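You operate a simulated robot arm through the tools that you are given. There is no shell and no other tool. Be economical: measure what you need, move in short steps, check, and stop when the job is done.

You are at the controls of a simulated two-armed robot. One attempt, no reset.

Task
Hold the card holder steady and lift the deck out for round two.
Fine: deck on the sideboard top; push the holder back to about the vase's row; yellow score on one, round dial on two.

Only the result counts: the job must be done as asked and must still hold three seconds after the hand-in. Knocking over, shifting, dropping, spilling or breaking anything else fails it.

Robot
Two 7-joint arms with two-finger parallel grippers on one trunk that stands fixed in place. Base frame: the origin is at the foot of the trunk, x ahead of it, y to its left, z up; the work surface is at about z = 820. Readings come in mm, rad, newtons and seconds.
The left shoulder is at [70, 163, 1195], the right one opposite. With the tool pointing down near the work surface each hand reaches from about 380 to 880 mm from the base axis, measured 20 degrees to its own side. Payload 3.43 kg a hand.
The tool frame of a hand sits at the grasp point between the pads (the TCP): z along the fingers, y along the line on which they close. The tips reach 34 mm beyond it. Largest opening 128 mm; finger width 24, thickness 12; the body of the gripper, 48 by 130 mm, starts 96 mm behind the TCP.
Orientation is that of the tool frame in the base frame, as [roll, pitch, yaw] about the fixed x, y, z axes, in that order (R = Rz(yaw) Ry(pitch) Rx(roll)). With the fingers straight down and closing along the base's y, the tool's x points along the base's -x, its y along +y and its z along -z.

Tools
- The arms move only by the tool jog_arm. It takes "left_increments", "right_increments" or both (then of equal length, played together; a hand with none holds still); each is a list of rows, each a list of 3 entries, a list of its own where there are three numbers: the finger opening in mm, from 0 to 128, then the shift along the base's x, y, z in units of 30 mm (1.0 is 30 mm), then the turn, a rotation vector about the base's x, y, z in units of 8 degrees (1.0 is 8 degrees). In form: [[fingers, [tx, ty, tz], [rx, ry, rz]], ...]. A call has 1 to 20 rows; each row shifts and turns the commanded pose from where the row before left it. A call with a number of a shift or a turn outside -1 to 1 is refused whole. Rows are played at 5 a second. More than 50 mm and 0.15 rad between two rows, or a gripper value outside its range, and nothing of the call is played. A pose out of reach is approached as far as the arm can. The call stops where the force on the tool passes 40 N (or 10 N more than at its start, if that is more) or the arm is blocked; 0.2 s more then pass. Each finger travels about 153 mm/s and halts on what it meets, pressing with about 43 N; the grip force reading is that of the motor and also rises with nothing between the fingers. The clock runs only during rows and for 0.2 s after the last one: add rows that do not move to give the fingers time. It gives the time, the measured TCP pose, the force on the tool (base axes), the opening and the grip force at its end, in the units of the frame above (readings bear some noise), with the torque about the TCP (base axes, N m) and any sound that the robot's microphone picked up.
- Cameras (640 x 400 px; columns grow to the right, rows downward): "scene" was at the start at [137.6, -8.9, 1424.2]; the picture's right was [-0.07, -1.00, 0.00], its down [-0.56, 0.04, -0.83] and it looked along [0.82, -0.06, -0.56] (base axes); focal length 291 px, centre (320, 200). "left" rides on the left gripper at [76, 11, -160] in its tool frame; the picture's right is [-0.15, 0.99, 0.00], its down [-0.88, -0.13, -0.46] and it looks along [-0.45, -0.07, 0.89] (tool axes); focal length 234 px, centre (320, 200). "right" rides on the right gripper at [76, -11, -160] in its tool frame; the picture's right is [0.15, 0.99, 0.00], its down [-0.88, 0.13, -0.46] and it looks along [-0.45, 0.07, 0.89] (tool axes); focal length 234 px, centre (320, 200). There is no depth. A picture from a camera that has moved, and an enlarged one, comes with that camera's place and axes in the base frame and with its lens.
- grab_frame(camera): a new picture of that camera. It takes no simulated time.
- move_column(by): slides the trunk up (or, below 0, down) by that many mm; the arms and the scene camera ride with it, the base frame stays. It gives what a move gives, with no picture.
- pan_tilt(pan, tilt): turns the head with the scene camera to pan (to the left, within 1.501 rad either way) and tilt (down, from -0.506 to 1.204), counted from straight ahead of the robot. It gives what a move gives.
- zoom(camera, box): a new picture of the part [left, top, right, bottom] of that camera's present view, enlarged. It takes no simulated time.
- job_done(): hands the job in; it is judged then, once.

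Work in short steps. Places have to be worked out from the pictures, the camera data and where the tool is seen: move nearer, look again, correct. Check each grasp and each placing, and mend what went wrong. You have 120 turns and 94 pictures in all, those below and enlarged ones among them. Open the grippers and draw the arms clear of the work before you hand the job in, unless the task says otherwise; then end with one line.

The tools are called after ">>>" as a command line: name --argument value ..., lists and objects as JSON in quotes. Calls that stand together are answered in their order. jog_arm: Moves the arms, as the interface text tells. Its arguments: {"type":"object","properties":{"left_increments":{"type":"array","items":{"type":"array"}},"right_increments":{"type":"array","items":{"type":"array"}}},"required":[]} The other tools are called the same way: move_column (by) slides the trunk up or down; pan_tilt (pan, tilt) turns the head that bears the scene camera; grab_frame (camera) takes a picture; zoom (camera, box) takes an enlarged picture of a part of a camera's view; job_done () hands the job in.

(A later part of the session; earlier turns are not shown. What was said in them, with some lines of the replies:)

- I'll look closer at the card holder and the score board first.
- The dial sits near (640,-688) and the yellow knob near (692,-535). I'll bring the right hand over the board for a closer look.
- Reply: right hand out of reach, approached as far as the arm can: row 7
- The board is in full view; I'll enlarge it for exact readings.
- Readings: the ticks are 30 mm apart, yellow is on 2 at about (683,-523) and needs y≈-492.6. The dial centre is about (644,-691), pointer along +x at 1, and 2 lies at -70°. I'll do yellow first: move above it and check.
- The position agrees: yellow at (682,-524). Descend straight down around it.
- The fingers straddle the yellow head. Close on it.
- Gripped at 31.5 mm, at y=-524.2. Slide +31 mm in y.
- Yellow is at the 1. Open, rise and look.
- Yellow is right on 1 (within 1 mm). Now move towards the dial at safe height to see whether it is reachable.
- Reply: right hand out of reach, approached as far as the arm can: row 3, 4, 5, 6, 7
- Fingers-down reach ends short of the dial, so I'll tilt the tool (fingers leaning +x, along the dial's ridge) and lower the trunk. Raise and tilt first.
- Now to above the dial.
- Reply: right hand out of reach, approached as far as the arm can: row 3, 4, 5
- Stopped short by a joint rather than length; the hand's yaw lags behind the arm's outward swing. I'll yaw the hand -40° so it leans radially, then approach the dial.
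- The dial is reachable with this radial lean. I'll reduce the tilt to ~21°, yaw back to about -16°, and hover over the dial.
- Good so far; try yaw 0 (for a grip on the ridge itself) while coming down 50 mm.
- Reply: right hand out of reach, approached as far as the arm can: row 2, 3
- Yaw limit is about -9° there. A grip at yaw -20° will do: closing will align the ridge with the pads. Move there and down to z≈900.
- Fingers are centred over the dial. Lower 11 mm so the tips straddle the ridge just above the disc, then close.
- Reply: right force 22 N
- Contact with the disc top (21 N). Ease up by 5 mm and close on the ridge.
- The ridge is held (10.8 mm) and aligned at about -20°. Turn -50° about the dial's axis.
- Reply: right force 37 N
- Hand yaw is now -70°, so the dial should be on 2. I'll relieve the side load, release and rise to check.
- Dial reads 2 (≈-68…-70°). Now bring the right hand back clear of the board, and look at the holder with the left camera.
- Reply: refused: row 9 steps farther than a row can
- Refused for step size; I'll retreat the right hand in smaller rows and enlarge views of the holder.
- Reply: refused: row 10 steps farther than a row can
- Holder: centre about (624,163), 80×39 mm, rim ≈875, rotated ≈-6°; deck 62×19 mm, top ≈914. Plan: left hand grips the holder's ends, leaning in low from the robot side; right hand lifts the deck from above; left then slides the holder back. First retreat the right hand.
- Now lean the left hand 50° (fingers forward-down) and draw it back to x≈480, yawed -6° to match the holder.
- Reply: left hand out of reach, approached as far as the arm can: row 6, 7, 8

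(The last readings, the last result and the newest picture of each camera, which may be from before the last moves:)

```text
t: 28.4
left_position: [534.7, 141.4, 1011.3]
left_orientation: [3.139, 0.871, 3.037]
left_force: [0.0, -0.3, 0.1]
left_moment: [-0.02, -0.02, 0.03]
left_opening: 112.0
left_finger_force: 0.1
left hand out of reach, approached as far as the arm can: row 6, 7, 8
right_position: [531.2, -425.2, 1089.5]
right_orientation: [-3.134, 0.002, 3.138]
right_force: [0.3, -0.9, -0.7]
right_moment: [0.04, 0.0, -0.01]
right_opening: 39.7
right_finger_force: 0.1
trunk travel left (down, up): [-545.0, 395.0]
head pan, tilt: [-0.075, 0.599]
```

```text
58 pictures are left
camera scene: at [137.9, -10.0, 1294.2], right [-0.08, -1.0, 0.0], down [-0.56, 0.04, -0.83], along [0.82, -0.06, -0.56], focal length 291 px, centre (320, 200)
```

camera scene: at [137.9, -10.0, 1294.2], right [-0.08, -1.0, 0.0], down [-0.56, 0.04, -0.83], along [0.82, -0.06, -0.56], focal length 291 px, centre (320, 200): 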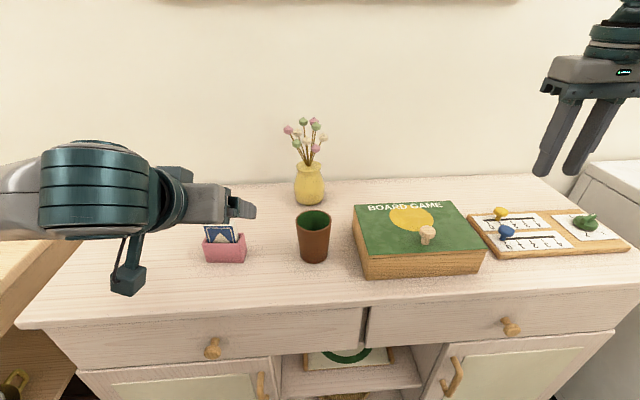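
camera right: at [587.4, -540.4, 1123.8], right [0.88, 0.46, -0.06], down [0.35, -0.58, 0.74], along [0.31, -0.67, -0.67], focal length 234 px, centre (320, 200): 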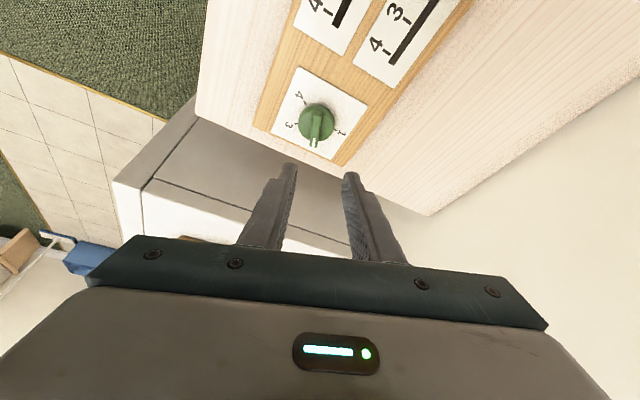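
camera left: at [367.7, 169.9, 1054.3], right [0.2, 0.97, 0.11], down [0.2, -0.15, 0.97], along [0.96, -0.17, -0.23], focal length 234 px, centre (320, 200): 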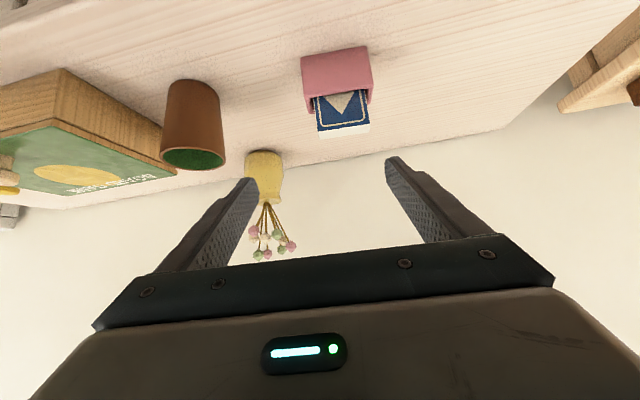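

The left arm can't pull back that far, but descending near x≈585 straddling the holder works. Move to (585,163,930) first.

>>> jog_arm --left_increments '[[112, [0.55, 0.25, -0.5], [0, 0, 0]], [112, [0.55, 0.25, -0.7], [0, 0, 0]], [112, [0.55, 0.23, -0.9], [0, 0, 0]], [112, [0, 0, -0.6], [0, 0, 0]], [112, [0, 0, 0], [0, 0, 0]]]'

>>> grab_frame --camera "left"

>>> grab_frame --camera "scene"

```text
t: 29.6
left_position: [584.7, 167.0, 929.3]
left_orientation: [-3.14, 0.872, 3.038]
left_force: [-0.2, 0.1, -0.5]
left_moment: [0.02, 0.02, 0.01]
left_opening: 112.1
left_finger_force: 0.0
right_position: [529.7, -422.5, 1089.7]
right_orientation: [-3.133, 0.003, 3.138]
right_force: [0.1, -0.1, -0.2]
right_moment: [0.02, -0.01, 0.0]
right_opening: 39.9
right_finger_force: 0.1
trunk travel left (down, up): [-545.0, 395.0]
head pan, tilt: [-0.075, 0.599]
```

```text
57 pictures are left
camera left: at [417.2, 194.0, 972.7], right [0.2, 0.97, 0.11], down [0.2, -0.15, 0.97], along [0.96, -0.17, -0.23], focal length 234 px, centre (320, 200)
```

left: 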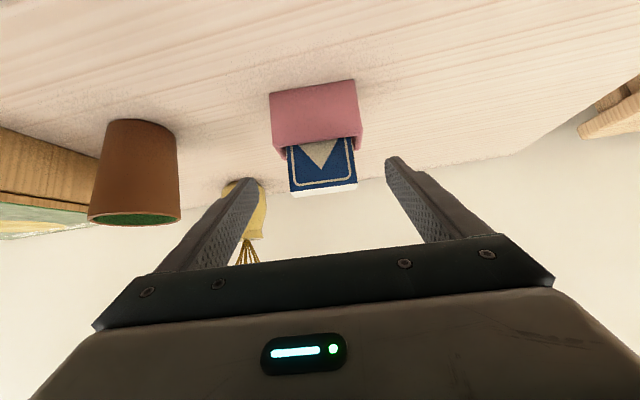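

```text
56 pictures are left
camera scene: at [137.4, -8.8, 1294.2], right [-0.07, -1.0, 0.0], down [-0.56, 0.04, -0.83], along [0.82, -0.06, -0.56], focal length 291 px, centre (320, 200)
```

scene: 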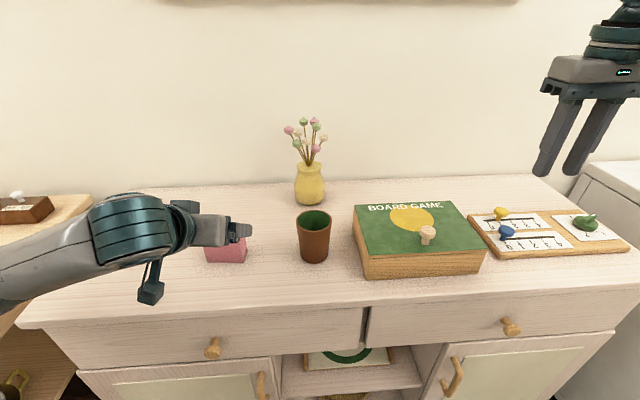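

The holder is centred between the fingers. Descend to z≈858 and then move forward over it.

>>> jog_arm --left_increments '[[112, [0, 0, -0.8], [0, 0, 0]], [112, [0, 0, -0.8], [0, 0, 0]], [112, [0, 0, -0.77], [0, 0, 0]], [112, [0.5, -0.057, 0], [0, 0, 0]], [112, [0.53, -0.057, 0], [0, 0, 0]], [112, [0, 0, 0], [0, 0, 0]]]'

>>> grab_frame --camera "left"

>>> zoom --camera "scene" --box '[60, 160, 340, 330]'

```text
t: 31.0
left_position: [615.5, 162.0, 859.7]
left_orientation: [-3.141, 0.871, 3.04]
left_force: [-1.1, -0.3, -0.1]
left_moment: [-0.02, -0.02, -0.04]
left_opening: 111.8
left_finger_force: 0.1
right_position: [530.0, -422.2, 1089.7]
right_orientation: [-3.133, 0.002, 3.139]
right_force: [0.2, 0.9, 0.9]
right_moment: [-0.02, 0.03, -0.01]
right_opening: 39.8
right_finger_force: 0.1
trunk travel left (down, up): [-545.0, 395.0]
head pan, tilt: [-0.075, 0.599]
```

```text
55 pictures are left
camera left: at [447.7, 189.8, 902.2], right [0.2, 0.97, 0.11], down [0.2, -0.15, 0.97], along [0.96, -0.17, -0.23], focal length 234 px, centre (320, 200)
```

left: 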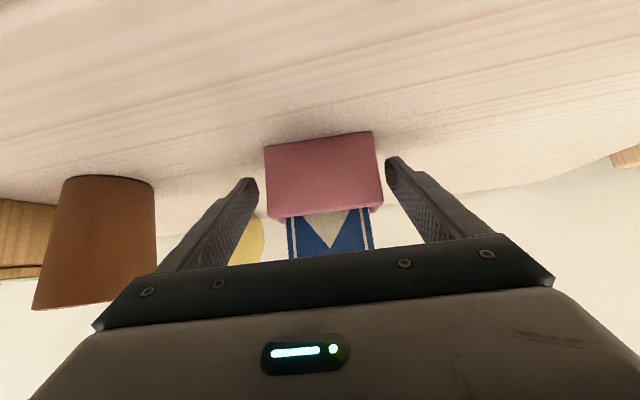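

```text
2.29 times, centred on (200, 245) of scene
camera zoom: at [137.3, -8.8, 1294.3], right [-0.07, -1.0, 0.0], down [-0.56, 0.04, -0.83], along [0.82, -0.06, -0.56], focal length 666 px, centre (594, 97)
```

zoom: 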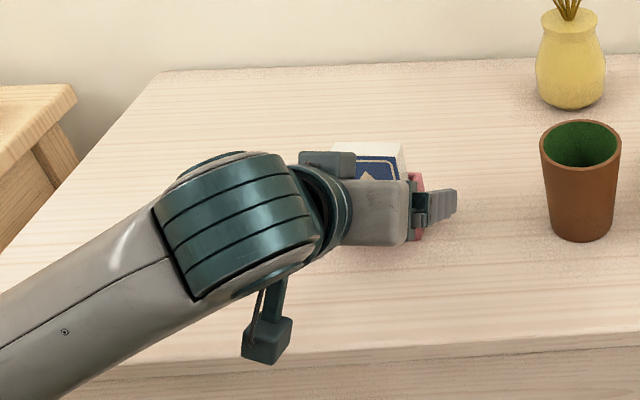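

Holder sits between the pads. Close on its ends.

>>> jog_arm --left_increments '[[95, [0, 0, 0], [0, 0, 0]], [84, [0, 0, 0], [0, 0, 0]], [70, [0, 0, 0], [0, 0, 0]], [70, [0, 0, 0], [0, 0, 0]]]'

>>> grab_frame --camera "left"

```text
t: 32.0
left_position: [615.7, 161.9, 858.3]
left_orientation: [-3.141, 0.873, 3.04]
left_force: [-0.2, -0.6, 0.9]
left_moment: [0.05, -0.05, 0.01]
left_opening: 81.8
left_finger_force: 42.9
right_position: [530.4, -423.2, 1089.3]
right_orientation: [-3.133, 0.002, 3.138]
right_force: [-0.5, 1.1, 0.3]
right_moment: [0.0, -0.04, 0.05]
right_opening: 39.9
right_finger_force: 0.0
trunk travel left (down, up): [-545.0, 395.0]
head pan, tilt: [-0.075, 0.599]
```

```text
53 pictures are left
camera left: at [447.8, 189.8, 902.2], right [0.2, 0.97, 0.11], down [0.2, -0.15, 0.97], along [0.96, -0.17, -0.23], focal length 234 px, centre (320, 200)
```

left: 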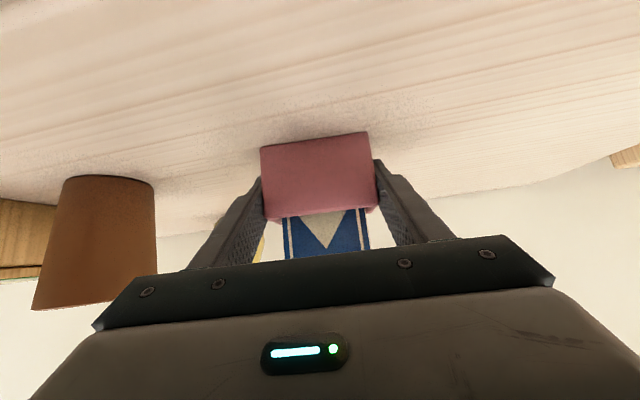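

Held at 81.8 mm. Now bring the right hand over the deck at a safe height.

>>> jog_arm --right_increments '[[90, [0.157, 0.975, 0], [0, 0, 0]], [90, [0.157, 0.975, 0], [0, 0, 0]], [90, [0.157, 0.975, 0], [0, 0, 0]], [90, [0.157, 0.975, 0], [0, 0, 0]], [90, [0.157, 0.975, 0], [0, 0, 0]], [90, [0.157, 0.975, 0], [0, 0, 0]], [90, [0.157, 0.975, 0], [0, 0, 0]], [90, [0.157, 0.975, 0], [0, 0, 0]], [90, [0.157, 0.975, 0], [0, 0, 0]], [90, [0.157, 0.975, 0], [0, 0, 0]], [90, [0.157, 0.975, 0], [0, 0, 0]], [90, [0.157, 0.975, 0], [0, 0, 0]], [90, [0.157, 0.975, 0], [0, 0, 0]], [90, [0.157, 0.975, 0], [0, 0, 0]], [90, [0.157, 0.975, 0], [0, 0, 0]], [90, [0, 0, 0], [0, 0, 0]]]'

>>> grab_frame --camera "scene"

>>> grab_frame --camera "right"

```text
t: 35.4
left_position: [616.6, 162.3, 858.1]
left_orientation: [-3.14, 0.874, 3.039]
left_force: [0.2, 0.8, 2.0]
left_moment: [-0.05, -0.06, 0.06]
left_opening: 81.7
left_finger_force: 43.3
right_position: [600.7, 15.0, 1089.4]
right_orientation: [-3.133, 0.001, 3.14]
right_force: [0.2, 0.9, 0.8]
right_moment: [0.02, -0.02, 0.02]
right_opening: 90.0
right_finger_force: 0.0
trunk travel left (down, up): [-545.0, 395.0]
head pan, tilt: [-0.075, 0.599]
```

```text
52 pictures are left
camera scene: at [137.5, -9.3, 1294.2], right [-0.08, -1.0, 0.0], down [-0.56, 0.04, -0.83], along [0.82, -0.06, -0.56], focal length 291 px, centre (320, 200)
```

scene: 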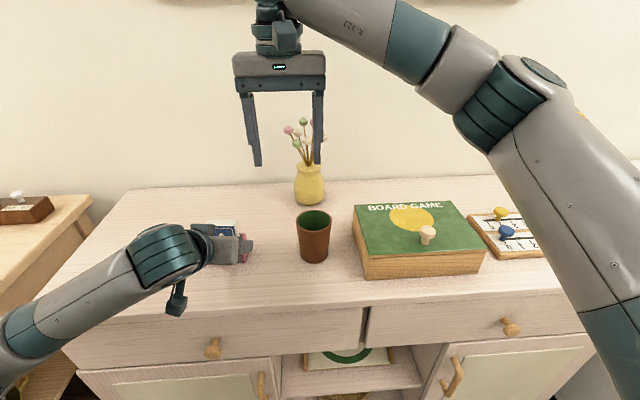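

```text
51 pictures are left
camera right: at [525.8, 5.9, 1250.7], right [-0.14, 0.99, -0.01], down [0.88, 0.13, 0.46], along [0.45, 0.06, -0.89], focal length 234 px, centre (320, 200)
```

right: 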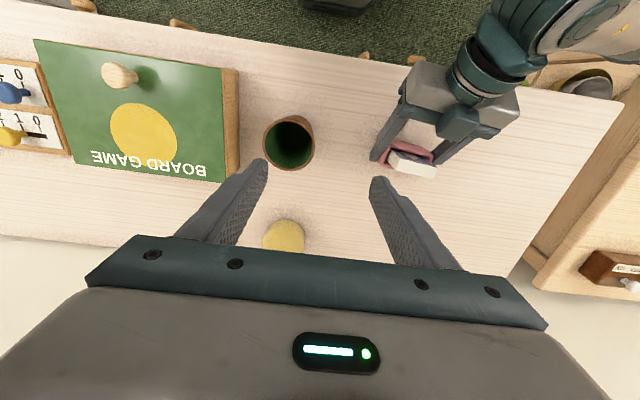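

Clear of everything. Continue over the deck with yaw -6° and come down to z≈1000.

>>> jog_arm --right_increments '[[90, [0.155, 0.985, 0], [0, 0, 0]], [90, [0.155, 0.985, 0], [0, 0, 0]], [90, [0.155, 0.985, 0], [0, 0, 0]], [90, [0.155, 0.985, 0], [0, 0, 0]], [90, [0.155, 0.985, 0], [0, 0, -0.74]], [90, [0, 0, -1], [0, 0, 0]], [90, [0, 0, -1], [0, 0, 0]], [90, [0, 0, -1], [0, 0, 0]], [90, [0, 0, 0], [0, 0, 0]]]'

>>> grab_frame --camera "right"

>>> grab_frame --camera "scene"

```text
t: 37.4
left_position: [615.8, 161.8, 858.2]
left_orientation: [-3.14, 0.872, 3.042]
left_force: [-0.5, 0.7, 1.2]
left_moment: [0.03, -0.04, -0.06]
left_opening: 81.6
left_finger_force: 42.8
right_position: [623.8, 163.5, 999.8]
right_orientation: [-3.132, 0.001, 3.033]
right_force: [0.0, -1.0, 0.0]
right_moment: [-0.01, 0.02, -0.02]
right_opening: 89.8
right_finger_force: 0.0
trunk travel left (down, up): [-545.0, 395.0]
head pan, tilt: [-0.075, 0.599]
```

```text
50 pictures are left
camera right: at [548.2, 162.5, 1160.5], right [-0.04, 1.0, -0.01], down [0.89, 0.04, 0.46], along [0.46, 0.01, -0.89], focal length 234 px, centre (320, 200)
```

right: 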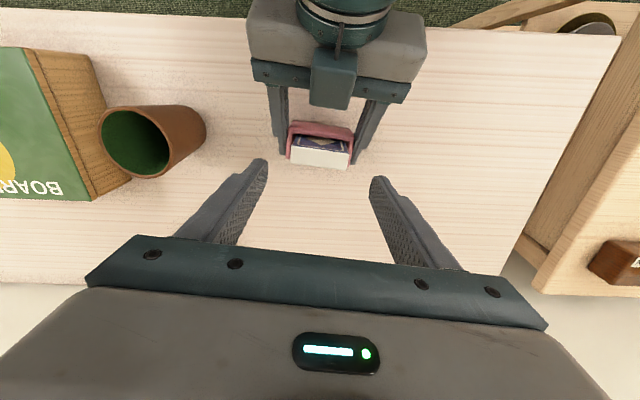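

```text
49 pictures are left
camera scene: at [137.4, -8.7, 1294.2], right [-0.07, -1.0, 0.0], down [-0.56, 0.04, -0.83], along [0.82, -0.06, -0.56], focal length 291 px, centre (320, 200)
```

scene: 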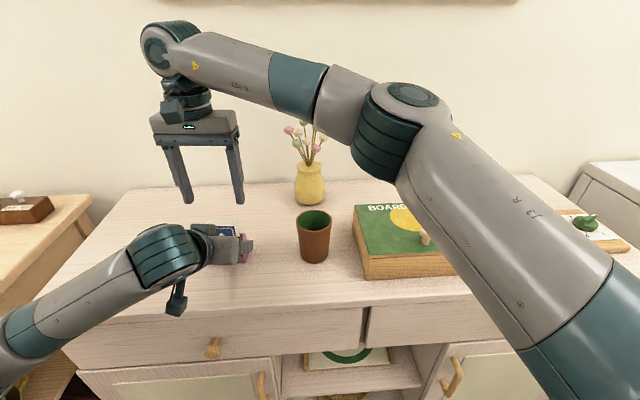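

Positions look aligned in y; enlarge to check the deck's x before lowering.

>>> zoom --camera "right" --box '[260, 100, 380, 180]'

```text
5.00 times, centred on (320, 140) of right
camera zoom: at [548.2, 162.5, 1160.5], right [-0.04, 1.0, -0.01], down [0.89, 0.04, 0.46], along [0.46, 0.01, -0.89], focal length 1171 px, centre (320, 500)
```

zoom: 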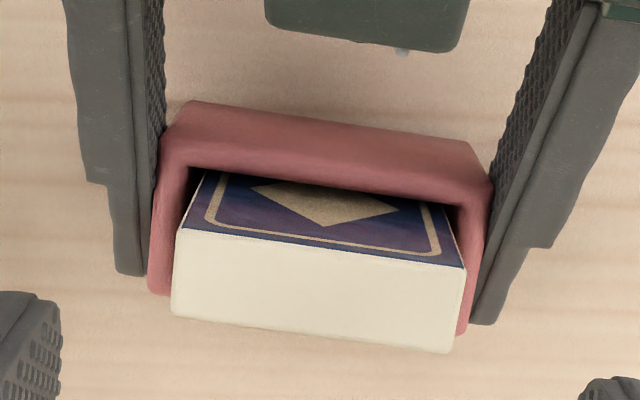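

Deck top is centred at (624,163). Lower so the tips reach z≈885, alongside the exposed deck.

>>> jog_arm --right_increments '[[90, [0, 0, -0.9], [0, 0, 0]], [90, [0, 0, -0.9], [0, 0, 0]], [90, [0, 0, -0.9], [0, 0, 0]], [90, [0, 0, 0], [0, 0, 0]]]'

>>> grab_frame --camera "right"

>>> zoom --camera "scene" --box '[100, 130, 320, 290]'

```text
t: 38.4
left_position: [615.7, 162.3, 857.7]
left_orientation: [3.14, 0.871, 3.041]
left_force: [-0.3, 0.0, 1.2]
left_moment: [0.04, -0.03, -0.03]
left_opening: 81.5
left_finger_force: 43.0
right_position: [621.9, 164.0, 919.6]
right_orientation: [-3.133, 0.002, 3.033]
right_force: [0.1, 0.0, -0.7]
right_moment: [0.0, -0.01, -0.01]
right_opening: 90.1
right_finger_force: 0.1
trunk travel left (down, up): [-545.0, 395.0]
head pan, tilt: [-0.075, 0.599]
```

```text
47 pictures are left
camera right: at [548.5, 162.6, 1079.1], right [-0.04, 1.0, -0.01], down [0.89, 0.04, 0.46], along [0.46, 0.01, -0.89], focal length 234 px, centre (320, 200)
```

right: 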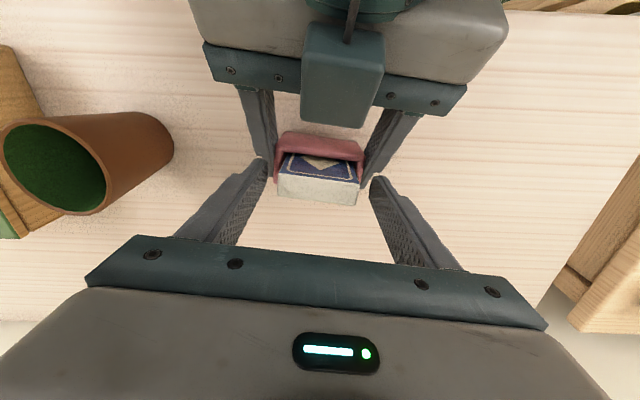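

```text
2.50 times, centred on (210, 210) of scene
camera zoom: at [137.4, -8.8, 1294.2], right [-0.08, -1.0, 0.0], down [-0.56, 0.04, -0.83], along [0.82, -0.06, -0.56], focal length 728 px, centre (595, 175)
```

zoom: 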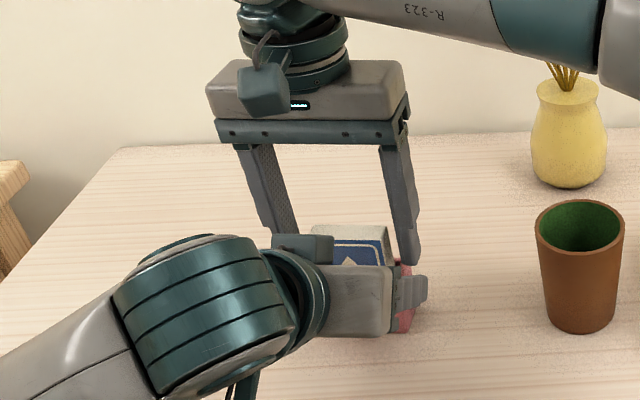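

Fingers straddle the deck. Close.

>>> jog_arm --right_increments '[[76, [0, 0, 0], [0, 0, 0]], [66, [0, 0, 0], [0, 0, 0]], [50, [0, 0, 0], [0, 0, 0]], [50, [0, 0, 0], [0, 0, 0]], [50, [0, 0, 0], [0, 0, 0]]]'

>>> grab_frame --camera "right"

```text
t: 39.6
left_position: [616.4, 162.7, 858.1]
left_orientation: [-3.141, 0.872, 3.04]
left_force: [0.6, 0.2, 2.0]
left_moment: [0.04, -0.08, 0.02]
left_opening: 81.6
left_finger_force: 43.0
right_position: [623.6, 164.2, 919.7]
right_orientation: [-3.133, 0.001, 3.032]
right_force: [0.8, -0.2, 0.7]
right_moment: [0.04, -0.01, 0.0]
right_opening: 61.2
right_finger_force: 43.5
trunk travel left (down, up): [-545.0, 395.0]
head pan, tilt: [-0.075, 0.599]
```

```text
45 pictures are left
camera right: at [548.4, 162.8, 1079.5], right [-0.04, 1.0, -0.01], down [0.89, 0.04, 0.46], along [0.46, 0.01, -0.89], focal length 234 px, centre (320, 200)
```

right: 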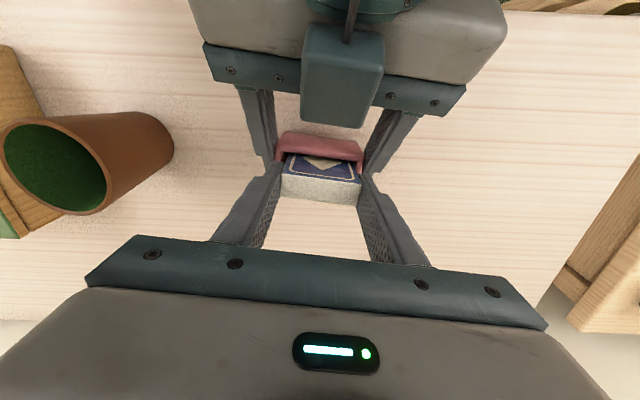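

Deck gripped at 61.2 mm. Lift slowly, 30 mm, watching the forces.

>>> jog_arm --right_increments '[[50, [0, 0, 0.25], [0, 0, 0]], [50, [0, 0, 0.25], [0, 0, 0]], [50, [0, 0, 0.25], [0, 0, 0]], [50, [0, 0, 0.25], [0, 0, 0]], [50, [0, 0, 0], [0, 0, 0]]]'

>>> grab_frame --camera "right"

```text
t: 40.8
left_position: [616.2, 161.0, 858.5]
left_orientation: [3.141, 0.872, 3.039]
left_force: [1.0, 0.1, 3.1]
left_moment: [0.0, -0.06, 0.0]
left_opening: 81.5
left_finger_force: 42.7
right_position: [623.6, 163.2, 948.7]
right_orientation: [-3.133, 0.002, 3.033]
right_force: [-0.4, 0.5, -0.3]
right_moment: [-0.03, -0.04, -0.01]
right_opening: 60.8
right_finger_force: 43.3
trunk travel left (down, up): [-545.0, 395.0]
head pan, tilt: [-0.075, 0.599]
```

```text
44 pictures are left
camera right: at [548.5, 162.5, 1109.4], right [-0.04, 1.0, -0.01], down [0.89, 0.04, 0.46], along [0.46, 0.01, -0.89], focal length 234 px, centre (320, 200)
```

right: 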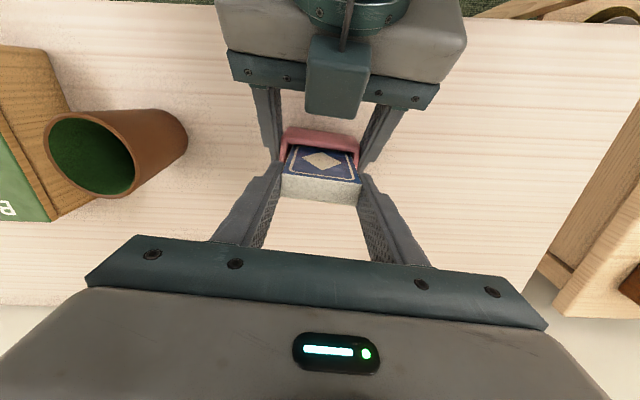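

The deck is sliding out while the holder stays. Continue up another 90 mm.

>>> jog_arm --right_increments '[[50, [0, 0, 0.5], [0, 0, 0]], [50, [0, 0, 0.5], [0, 0, 0]], [50, [0, 0, 0.5], [0, 0, 0]], [50, [0, 0, 0.5], [0, 0, 0]], [50, [0, 0, 0.5], [0, 0, 0]], [50, [0, 0, 0.5], [0, 0, 0]], [50, [0, 0, 0], [0, 0, 0]]]'

>>> grab_frame --camera "scene"

>>> grab_frame --camera "right"

```text
t: 42.4
left_position: [615.7, 161.6, 858.9]
left_orientation: [-3.141, 0.871, 3.04]
left_force: [-0.9, 0.8, 1.7]
left_moment: [0.01, -0.03, 0.05]
left_opening: 81.8
left_finger_force: 42.3
right_position: [624.4, 162.8, 1039.9]
right_orientation: [-3.135, 0.003, 3.035]
right_force: [1.1, 0.1, -1.2]
right_moment: [-0.04, -0.02, -0.01]
right_opening: 61.0
right_finger_force: 43.2
trunk travel left (down, up): [-545.0, 395.0]
head pan, tilt: [-0.075, 0.599]
```

```text
43 pictures are left
camera scene: at [137.3, -8.7, 1294.3], right [-0.07, -1.0, 0.0], down [-0.56, 0.04, -0.83], along [0.82, -0.06, -0.56], focal length 291 px, centre (320, 200)
```

scene: 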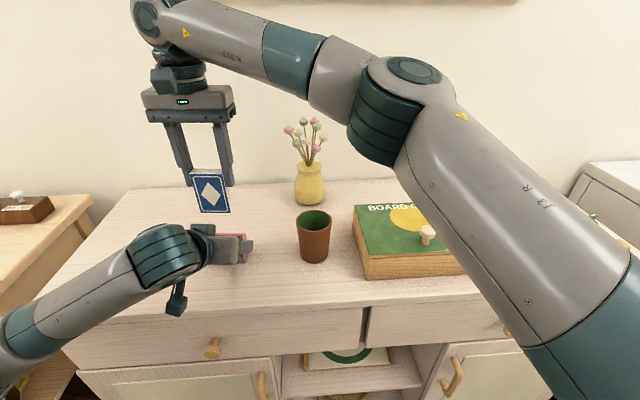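

```text
42 pictures are left
camera right: at [548.2, 162.1, 1200.0], right [-0.04, 1.0, -0.01], down [0.89, 0.04, 0.46], along [0.46, 0.01, -0.89], focal length 234 px, centre (320, 200)
```

right: 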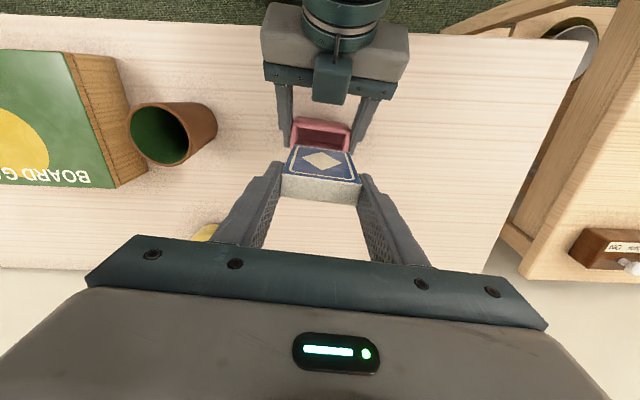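

The deck is out. Move it aside (right hand to about (685,33)) before sliding the holder.

>>> jog_arm --right_increments '[[50, [0.4, -0.87, 0], [0, 0, 0]], [50, [0.4, -0.87, 0], [0, 0, 0]], [50, [0.4, -0.87, 0], [0, 0, 0]], [50, [0.4, -0.87, 0], [0, 0, 0]], [50, [0.4, -0.87, 0], [0, 0, 0]], [50, [0, 0, 0], [0, 0, 0]]]'

>>> grab_frame --camera "scene"

```text
t: 43.8
left_position: [617.0, 162.5, 858.2]
left_orientation: [-3.14, 0.871, 3.041]
left_force: [-0.5, 0.3, 3.4]
left_moment: [0.11, -0.01, -0.06]
left_opening: 81.3
left_finger_force: 43.2
right_position: [683.4, 33.3, 1040.0]
right_orientation: [-3.129, 0.003, 3.033]
right_force: [0.3, -0.3, -0.2]
right_moment: [0.0, 0.04, 0.01]
right_opening: 61.2
right_finger_force: 42.6
trunk travel left (down, up): [-545.0, 395.0]
head pan, tilt: [-0.075, 0.599]
```

```text
41 pictures are left
camera scene: at [137.4, -8.5, 1294.2], right [-0.07, -1.0, 0.0], down [-0.56, 0.04, -0.83], along [0.82, -0.06, -0.56], focal length 291 px, centre (320, 200)
```

scene: 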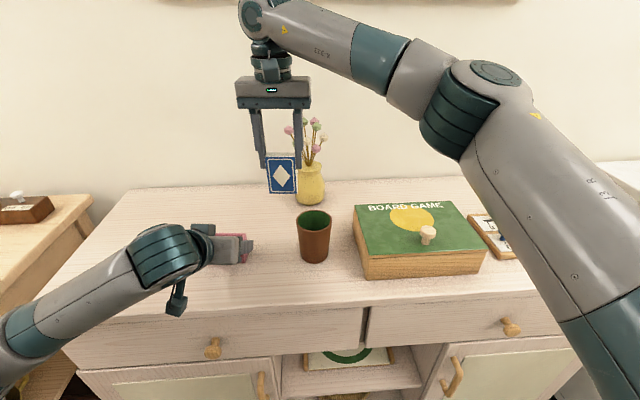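

Now slide the gripped holder back ~206 mm in +x.

>>> jog_arm --left_increments '[[70, [0.49, 0, 0], [0, 0, 0]], [70, [0.49, 0, 0], [0, 0, 0]], [70, [0.49, 0, 0], [0, 0, 0]], [70, [0.49, 0, 0], [0, 0, 0]], [70, [0.49, 0, 0], [0, 0, 0]], [70, [0.49, 0, 0], [0, 0, 0]], [70, [0.49, 0, 0], [0, 0, 0]], [70, [0, 0, 0], [0, 0, 0]]]'

>>> grab_frame --camera "scene"

```text
t: 45.6
left_position: [719.7, 161.3, 858.9]
left_orientation: [-3.141, 0.871, 3.04]
left_force: [-0.9, -0.9, 2.9]
left_moment: [0.02, 0.0, -0.05]
left_opening: 81.3
left_finger_force: 43.3
right_position: [684.8, 33.0, 1040.8]
right_orientation: [-3.134, 0.002, 3.035]
right_force: [0.6, 0.4, -0.6]
right_moment: [-0.03, 0.0, 0.03]
right_opening: 60.8
right_finger_force: 42.8
trunk travel left (down, up): [-545.0, 395.0]
head pan, tilt: [-0.075, 0.599]
```

```text
40 pictures are left
camera scene: at [137.1, -8.9, 1294.3], right [-0.08, -1.0, 0.0], down [-0.56, 0.04, -0.83], along [0.82, -0.06, -0.56], focal length 291 px, centre (320, 200)
```

scene: 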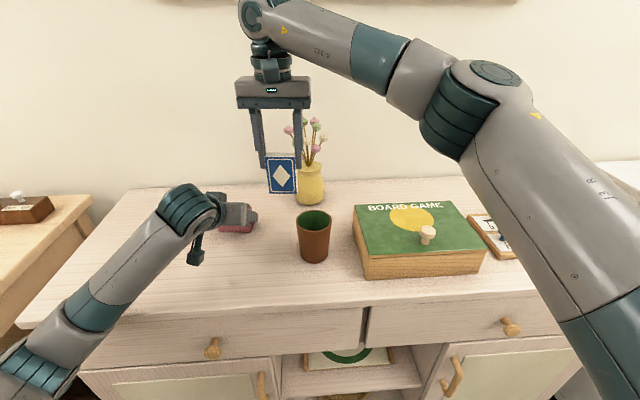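

>>> jog_arm --left_increments '[[70, [0.49, 0, 0], [0, 0, 0]], [70, [0.49, 0, 0], [0, 0, 0]], [70, [0.49, 0, 0], [0, 0, 0]], [70, [0.49, 0, 0], [0, 0, 0]], [70, [0.49, 0, 0], [0, 0, 0]], [70, [0.49, 0, 0], [0, 0, 0]], [70, [0.47, 0, 0], [0, 0, 0]], [70, [0, 0, 0], [0, 0, 0]]]'

>>> grab_frame --camera "scene"

>>> grab_frame --camera "left"

>>> grab_frame --camera "right"

```text
t: 47.4
left_position: [820.0, 161.2, 861.1]
left_orientation: [-3.14, 0.874, 3.038]
left_force: [0.3, 0.0, -0.2]
left_moment: [-0.01, -0.02, -0.01]
left_opening: 81.8
left_finger_force: 42.9
right_position: [681.8, 32.5, 1040.8]
right_orientation: [-3.13, 0.007, 3.034]
right_force: [-0.1, 0.3, -1.5]
right_moment: [-0.03, 0.05, -0.01]
right_opening: 60.9
right_finger_force: 43.0
trunk travel left (down, up): [-545.0, 395.0]
head pan, tilt: [-0.075, 0.599]
```

```text
39 pictures are left
camera scene: at [134.3, -8.1, 1294.7], right [-0.07, -1.0, 0.0], down [-0.56, 0.04, -0.83], along [0.83, -0.06, -0.56], focal length 291 px, centre (320, 200)
```

scene: 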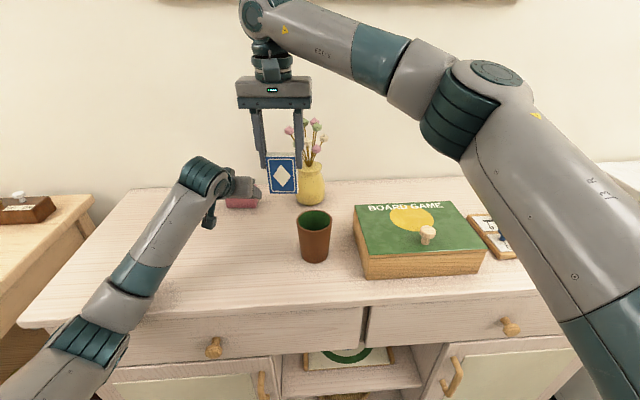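

```text
38 pictures are left
camera left: at [651.3, 189.6, 904.0], right [0.2, 0.97, 0.11], down [0.2, -0.15, 0.97], along [0.96, -0.17, -0.22], focal length 234 px, centre (320, 200)
```

left: 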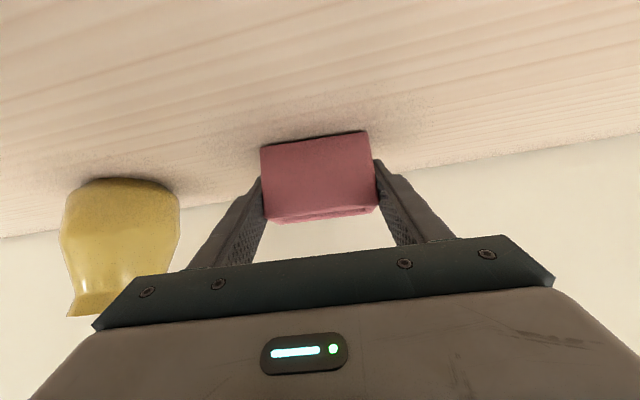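

```text
37 pictures are left
camera right: at [605.9, 32.0, 1201.7], right [-0.04, 1.0, -0.01], down [0.89, 0.04, 0.46], along [0.46, 0.01, -0.89], focal length 234 px, centre (320, 200)
```

right: 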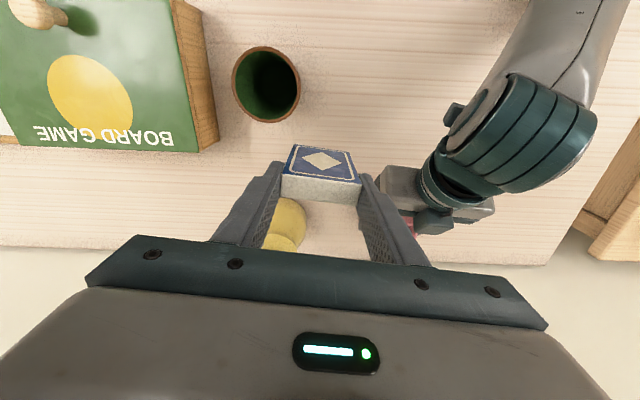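

Holder is in the vase's row (≈828 vs ≈830). Lower a hair, release, and back out straight.

>>> jog_arm --left_increments '[[70, [0, 0, -0.06], [0, 0, 0]], [84, [0, 0, 0], [0, 0, 0]], [112, [0, 0, 0], [0, 0, 0]], [112, [0, 0, 0], [0, 0, 0]], [112, [-0.6, 0.06, 0], [0, 0, 0]], [112, [-0.8, 0.08, 0], [0, 0, 0]], [112, [-0.9, 0.09, 0], [0, 0, 0]], [112, [-0.9, 0.09, 0], [0, 0, 0]], [112, [-0.9, 0.09, 0.2], [0, 0, 0]], [112, [-0.9, 0.09, 0.5], [0, 0, 0]], [112, [-0.9, 0.3, 0.5], [0, 0, 0]], [112, [0, 0, 0], [0, 0, 0]]]'

>>> grab_frame --camera "scene"

>>> grab_frame --camera "left"

```text
t: 50.0
left_position: [643.3, 186.3, 891.2]
left_orientation: [-3.14, 0.871, 3.041]
left_force: [-0.3, -0.1, -0.1]
left_moment: [-0.01, 0.04, 0.0]
left_opening: 112.0
left_finger_force: 0.1
right_position: [685.1, 33.0, 1039.1]
right_orientation: [-3.133, 0.0, 3.032]
right_force: [0.9, -0.2, -1.0]
right_moment: [0.03, 0.03, 0.0]
right_opening: 60.9
right_finger_force: 43.3
trunk travel left (down, up): [-545.0, 395.0]
head pan, tilt: [-0.075, 0.599]
```

```text
36 pictures are left
camera scene: at [138.2, -8.8, 1294.1], right [-0.08, -1.0, 0.0], down [-0.56, 0.04, -0.83], along [0.82, -0.06, -0.56], focal length 291 px, centre (320, 200)
```

scene: 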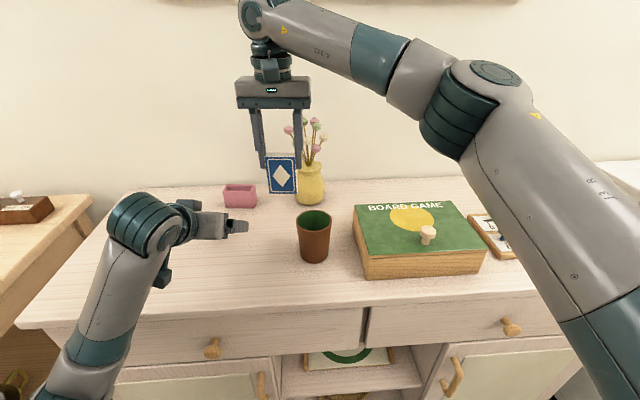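

```text
35 pictures are left
camera left: at [476.1, 213.9, 935.1], right [0.2, 0.97, 0.11], down [0.2, -0.15, 0.97], along [0.96, -0.17, -0.23], focal length 234 px, centre (320, 200)
```

left: 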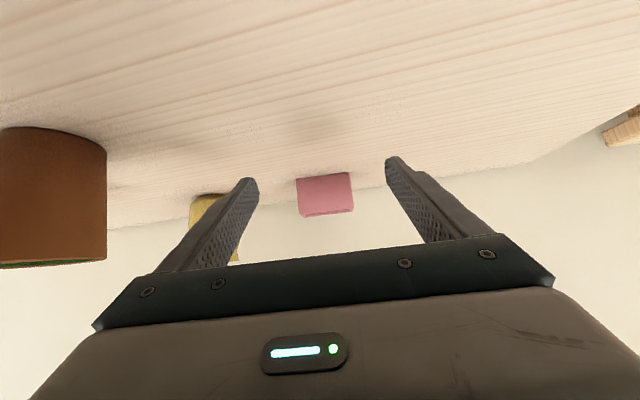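

Holder stands free in the vase's row. Draw the left hand further clear, and lower the deck with the right.

>>> jog_arm --left_increments '[[112, [-0.8, 0.7, 0.6], [0, 0, 0]], [112, [-0.8, 0.7, 0.6], [0, 0, 0]], [112, [-0.3, 0.8, 0.6], [0, 0, 0]], [112, [0, 0.8, 0.6], [0, 0, 0]], [112, [0, 0.5, 0.5], [0, 0, 0]], [112, [0, 0, 0], [0, 0, 0]], [112, [0, 0, 0], [0, 0, 0]]]' --right_increments '[[50, [0, 0.2, -0.6], [0, 0, 0]], [50, [0, 0.2, -0.6], [0, 0, 0]], [50, [0, 0, -0.6], [0, 0, 0]], [50, [0, 0, -0.6], [0, 0, 0]], [50, [0, 0, -0.6], [0, 0, 0]], [50, [0, 0, -0.6], [0, 0, 0]], [50, [0, 0, 0], [0, 0, 0]]]'

>>> zoom --camera "scene" --box '[190, 130, 350, 270]'

```text
t: 51.6
left_position: [587.4, 292.1, 979.2]
left_orientation: [-3.14, 0.872, 3.041]
left_force: [-0.2, -1.0, -0.2]
left_moment: [-0.04, -0.03, 0.0]
left_opening: 111.8
left_finger_force: 0.1
right_position: [683.4, 44.7, 931.3]
right_orientation: [-3.134, 0.002, 3.036]
right_force: [0.3, 0.0, -1.3]
right_moment: [-0.03, 0.01, 0.0]
right_opening: 61.1
right_finger_force: 43.6
trunk travel left (down, up): [-545.0, 395.0]
head pan, tilt: [-0.075, 0.599]
```

```text
2.86 times, centred on (270, 200) of scene
camera zoom: at [137.3, -8.5, 1294.3], right [-0.07, -1.0, 0.0], down [-0.56, 0.04, -0.83], along [0.82, -0.06, -0.56], focal length 832 px, centre (463, 200)
```

zoom: 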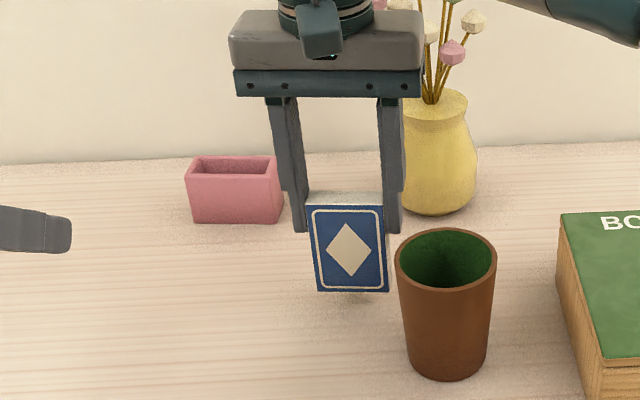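

Deck bottom is about 15 mm above the top. Lower gently.

>>> jog_arm --right_increments '[[50, [0, 0, -0.15], [0, 0, 0]], [50, [0, 0, -0.15], [0, 0, 0]], [50, [0, 0, -0.1], [0, 0, 0]], [50, [0, 0, 0], [0, 0, 0]]]'

>>> zoom --camera "scene" --box '[230, 170, 330, 250]'

```text
t: 52.6
left_position: [587.3, 291.3, 980.5]
left_orientation: [-3.141, 0.873, 3.041]
left_force: [-0.2, -0.1, 0.0]
left_moment: [0.02, -0.01, 0.0]
left_opening: 111.7
left_finger_force: 0.1
right_position: [685.7, 43.4, 919.2]
right_orientation: [-3.131, 0.001, 3.033]
right_force: [0.4, -0.1, -0.5]
right_moment: [-0.01, -0.03, -0.01]
right_opening: 61.1
right_finger_force: 43.0
trunk travel left (down, up): [-545.0, 395.0]
head pan, tilt: [-0.075, 0.599]
```

```text
5.00 times, centred on (280, 210) of scene
camera zoom: at [137.6, -8.7, 1294.2], right [-0.07, -1.0, 0.0], down [-0.56, 0.04, -0.83], along [0.82, -0.06, -0.56], focal length 1457 px, centre (520, 150)
```

zoom: 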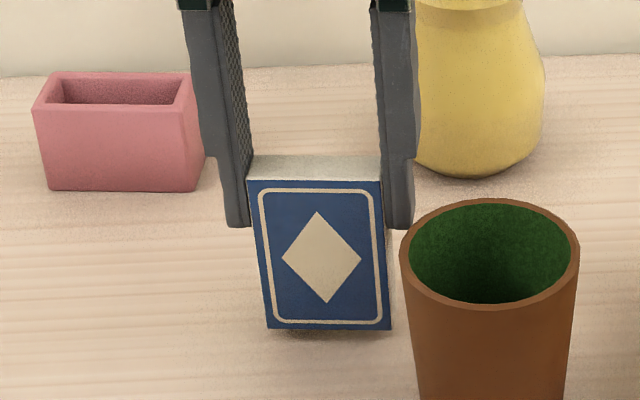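

>>> jog_arm --right_increments '[[50, [0, 0, -0.04], [0, 0, 0]], [50, [0, 0, -0.04], [0, 0, 0]], [50, [0, 0, -0.04], [0, 0, 0]], [50, [0, 0, 0], [0, 0, 0]]]'

```text
t: 53.6
left_position: [587.6, 291.6, 978.9]
left_orientation: [3.14, 0.872, 3.04]
left_force: [0.4, 0.8, 0.3]
left_moment: [0.0, 0.01, 0.02]
left_opening: 112.1
left_finger_force: 0.1
right_position: [684.8, 44.2, 916.2]
right_orientation: [-3.131, 0.001, 3.034]
right_force: [-1.0, 0.5, -0.9]
right_moment: [0.01, -0.02, 0.03]
right_opening: 61.1
right_finger_force: 43.0
trunk travel left (down, up): [-545.0, 395.0]
head pan, tilt: [-0.075, 0.599]
```

No contact yet; keep stepping down.

>>> jog_arm --right_increments '[[50, [0, 0, -0.04], [0, 0, 0]], [50, [0, 0, -0.04], [0, 0, 0]], [50, [0, 0, 0], [0, 0, 0]]]'

```text
t: 54.4
left_position: [588.3, 291.4, 978.8]
left_orientation: [-3.141, 0.873, 3.04]
left_force: [-0.7, 0.6, -0.1]
left_moment: [-0.01, 0.01, 0.0]
left_opening: 112.1
left_finger_force: 0.1
right_position: [684.3, 43.6, 913.3]
right_orientation: [-3.13, 0.001, 3.033]
right_force: [-0.8, 0.3, -1.8]
right_moment: [0.02, 0.01, -0.02]
right_opening: 60.9
right_finger_force: 43.3
trunk travel left (down, up): [-545.0, 395.0]
head pan, tilt: [-0.075, 0.599]
```

>>> jog_arm --right_increments '[[50, [0, 0, -0.04], [0, 0, 0]], [50, [0, 0, -0.04], [0, 0, 0]], [50, [0, 0, 0], [0, 0, 0]]]'

>>> zoom --camera "scene" --box '[240, 190, 310, 246]'

```text
t: 55.2
left_position: [588.8, 290.7, 979.7]
left_orientation: [-3.14, 0.873, 3.04]
left_force: [-0.1, 0.2, -0.1]
left_moment: [-0.02, 0.0, -0.01]
left_opening: 111.8
left_finger_force: 0.0
right_position: [684.0, 44.0, 910.8]
right_orientation: [-3.133, 0.003, 3.033]
right_force: [1.3, -0.7, 4.5]
right_moment: [0.1, -0.16, 0.0]
right_opening: 61.3
right_finger_force: 42.8
trunk travel left (down, up): [-545.0, 395.0]
head pan, tilt: [-0.075, 0.599]
```

```text
7.14 times, centred on (275, 218) of scene
camera zoom: at [137.3, -8.8, 1294.3], right [-0.08, -1.0, 0.0], down [-0.56, 0.04, -0.83], along [0.82, -0.06, -0.56], focal length 2081 px, centre (641, 71)
```

zoom: 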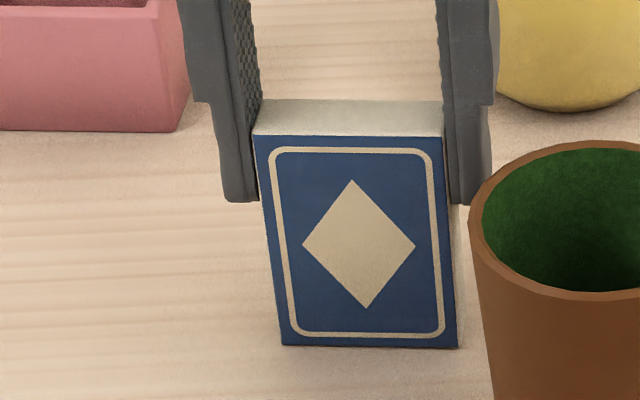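

Contact (4.5 N). Settle by another 0.6 mm and open slowly.

>>> jog_arm --right_increments '[[50, [0, 0, -0.02], [0, 0, 0]], [62, [0, 0, 0], [0, 0, 0]], [66, [0, 0, 0], [0, 0, 0]], [74, [0, 0, 0], [0, 0, 0]], [86, [0, 0, 0], [0, 0, 0]], [86, [0, 0, 0], [0, 0, 0]]]'

>>> zoom --camera "scene" --box '[230, 170, 330, 250]'

>>> grab_frame --camera "right"

```text
t: 56.6
left_position: [588.1, 291.2, 980.9]
left_orientation: [-3.14, 0.874, 3.041]
left_force: [0.1, -0.5, 0.1]
left_moment: [0.02, -0.03, 0.05]
left_opening: 112.2
left_finger_force: 0.1
right_position: [682.4, 45.0, 910.3]
right_orientation: [-3.134, 0.002, 3.033]
right_force: [0.8, 0.0, 0.2]
right_moment: [-0.02, 0.01, 0.0]
right_opening: 86.0
right_finger_force: 0.0
trunk travel left (down, up): [-545.0, 395.0]
head pan, tilt: [-0.075, 0.599]
```

```text
5.00 times, centred on (280, 210) of scene
camera zoom: at [137.6, -8.7, 1294.2], right [-0.07, -1.0, 0.0], down [-0.56, 0.04, -0.83], along [0.82, -0.06, -0.56], focal length 1457 px, centre (520, 150)
```

zoom: 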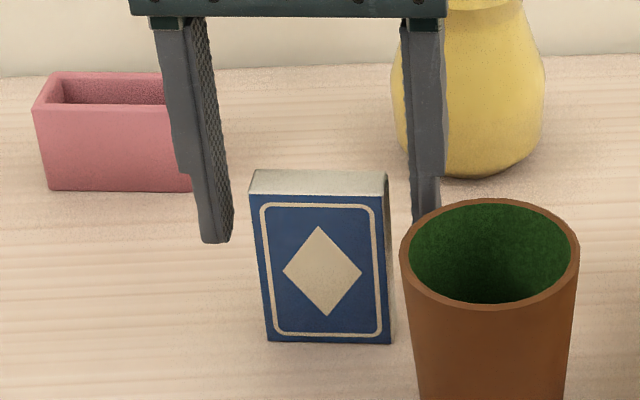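

```text
30 pictures are left
camera right: at [608.7, 43.8, 1070.4], right [-0.04, 1.0, -0.01], down [0.89, 0.04, 0.46], along [0.46, 0.01, -0.89], focal length 234 px, centre (320, 200)
```

right: 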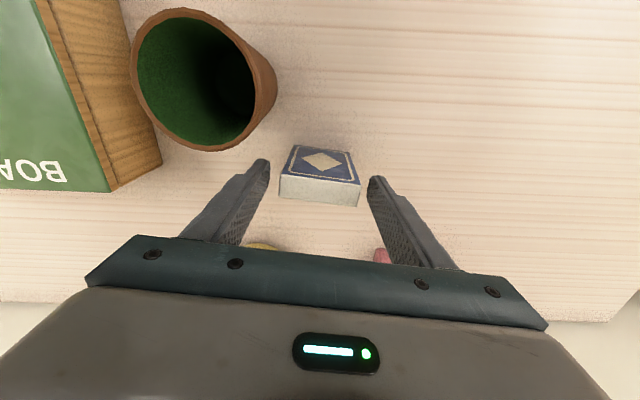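

The deck stands freely. Raise the right hand straight up, then draw it away.

>>> jog_arm --right_increments '[[86, [0, 0, 0.5], [0, 0, 0]], [86, [0, 0, 0.8], [0, 0, 0]], [86, [0, 0, 1], [0, 0, 0]], [86, [0, 0, 1], [0, 0, 0]], [86, [0, 0, 1], [0, 0, 0]], [86, [0, 0, 1], [0, 0, 0]], [86, [-0.8, -0.3, 0.5], [0, 0, 0]], [86, [-0.8, -0.8, 0], [0, 0, 0]], [86, [-0.8, -0.8, 0], [0, 0, 0]], [86, [-0.5, -0.95, 0], [0, 0, 0]], [86, [-0.5, -0.95, 0], [0, 0, 0]], [86, [0, -0.95, 0], [0, 0, 0]], [86, [0, -0.95, 0], [0, 0, 0]], [86, [0, -0.95, 0], [0, 0, 0]], [86, [0, -0.95, 0], [0, 0, 0]], [86, [0, -0.95, 0], [0, 0, 0]], [86, [0, -0.95, 0], [0, 0, 0]], [86, [0, -0.95, 0], [0, 0, 0]], [86, [0, 0, 0], [0, 0, 0]]]'

>>> grab_frame --camera "scene"

>>> zoom --camera "scene" --box '[200, 130, 360, 270]'

>>> zoom --camera "right" --box '[0, 0, 640, 400]'

```text
t: 60.6
left_position: [588.2, 292.2, 980.0]
left_orientation: [-3.141, 0.872, 3.041]
left_force: [0.1, 0.2, 0.1]
left_moment: [0.02, 0.01, 0.02]
left_opening: 111.8
left_finger_force: 0.1
right_position: [583.4, -267.3, 1083.8]
right_orientation: [-3.132, 0.002, 3.035]
right_force: [0.2, 0.8, -0.2]
right_moment: [0.0, -0.03, -0.01]
right_opening: 86.1
right_finger_force: 0.0
trunk travel left (down, up): [-545.0, 395.0]
head pan, tilt: [-0.075, 0.599]
```

```text
29 pictures are left
camera scene: at [137.8, -8.0, 1294.2], right [-0.07, -1.0, 0.0], down [-0.56, 0.04, -0.83], along [0.82, -0.06, -0.56], focal length 291 px, centre (320, 200)
```

scene: 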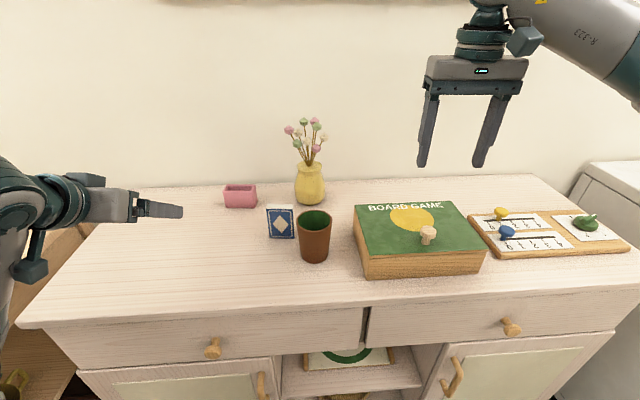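

```text
2.86 times, centred on (280, 200) of scene
camera zoom: at [137.8, -8.0, 1294.2], right [-0.07, -1.0, 0.0], down [-0.56, 0.04, -0.83], along [0.82, -0.06, -0.56], focal length 832 px, centre (434, 200)
```

zoom: 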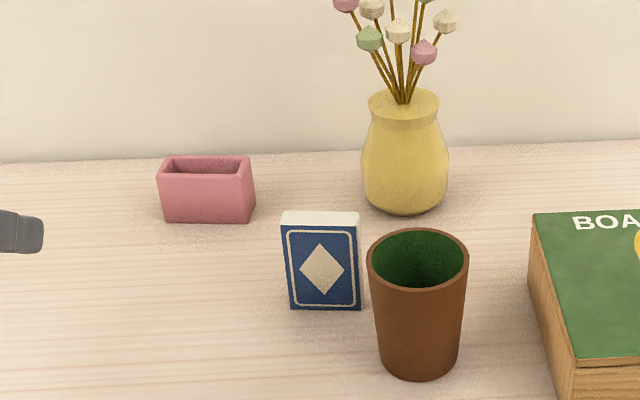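

```text
1.00 times, centred on (320, 200) of right
camera zoom: at [508.1, -269.2, 1244.6], right [-0.04, 1.0, -0.01], down [0.89, 0.04, 0.46], along [0.46, 0.01, -0.89], focal length 234 px, centre (320, 200)
```

zoom: 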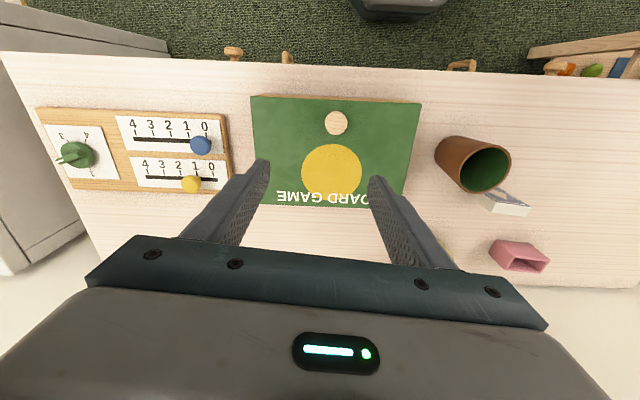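

Everything is in place: deck standing on the sideboard top, holder in the vase's row, yellow on 1, dial on 2, both hands open and clear. Handing in.

>>> job_done

```text
The job is handed in.
```

The job is done and handed in: the deck is lifted out and standing on the sideboard top, the holder is back in the vase's row, the yellow score is on one and the round dial is on two.
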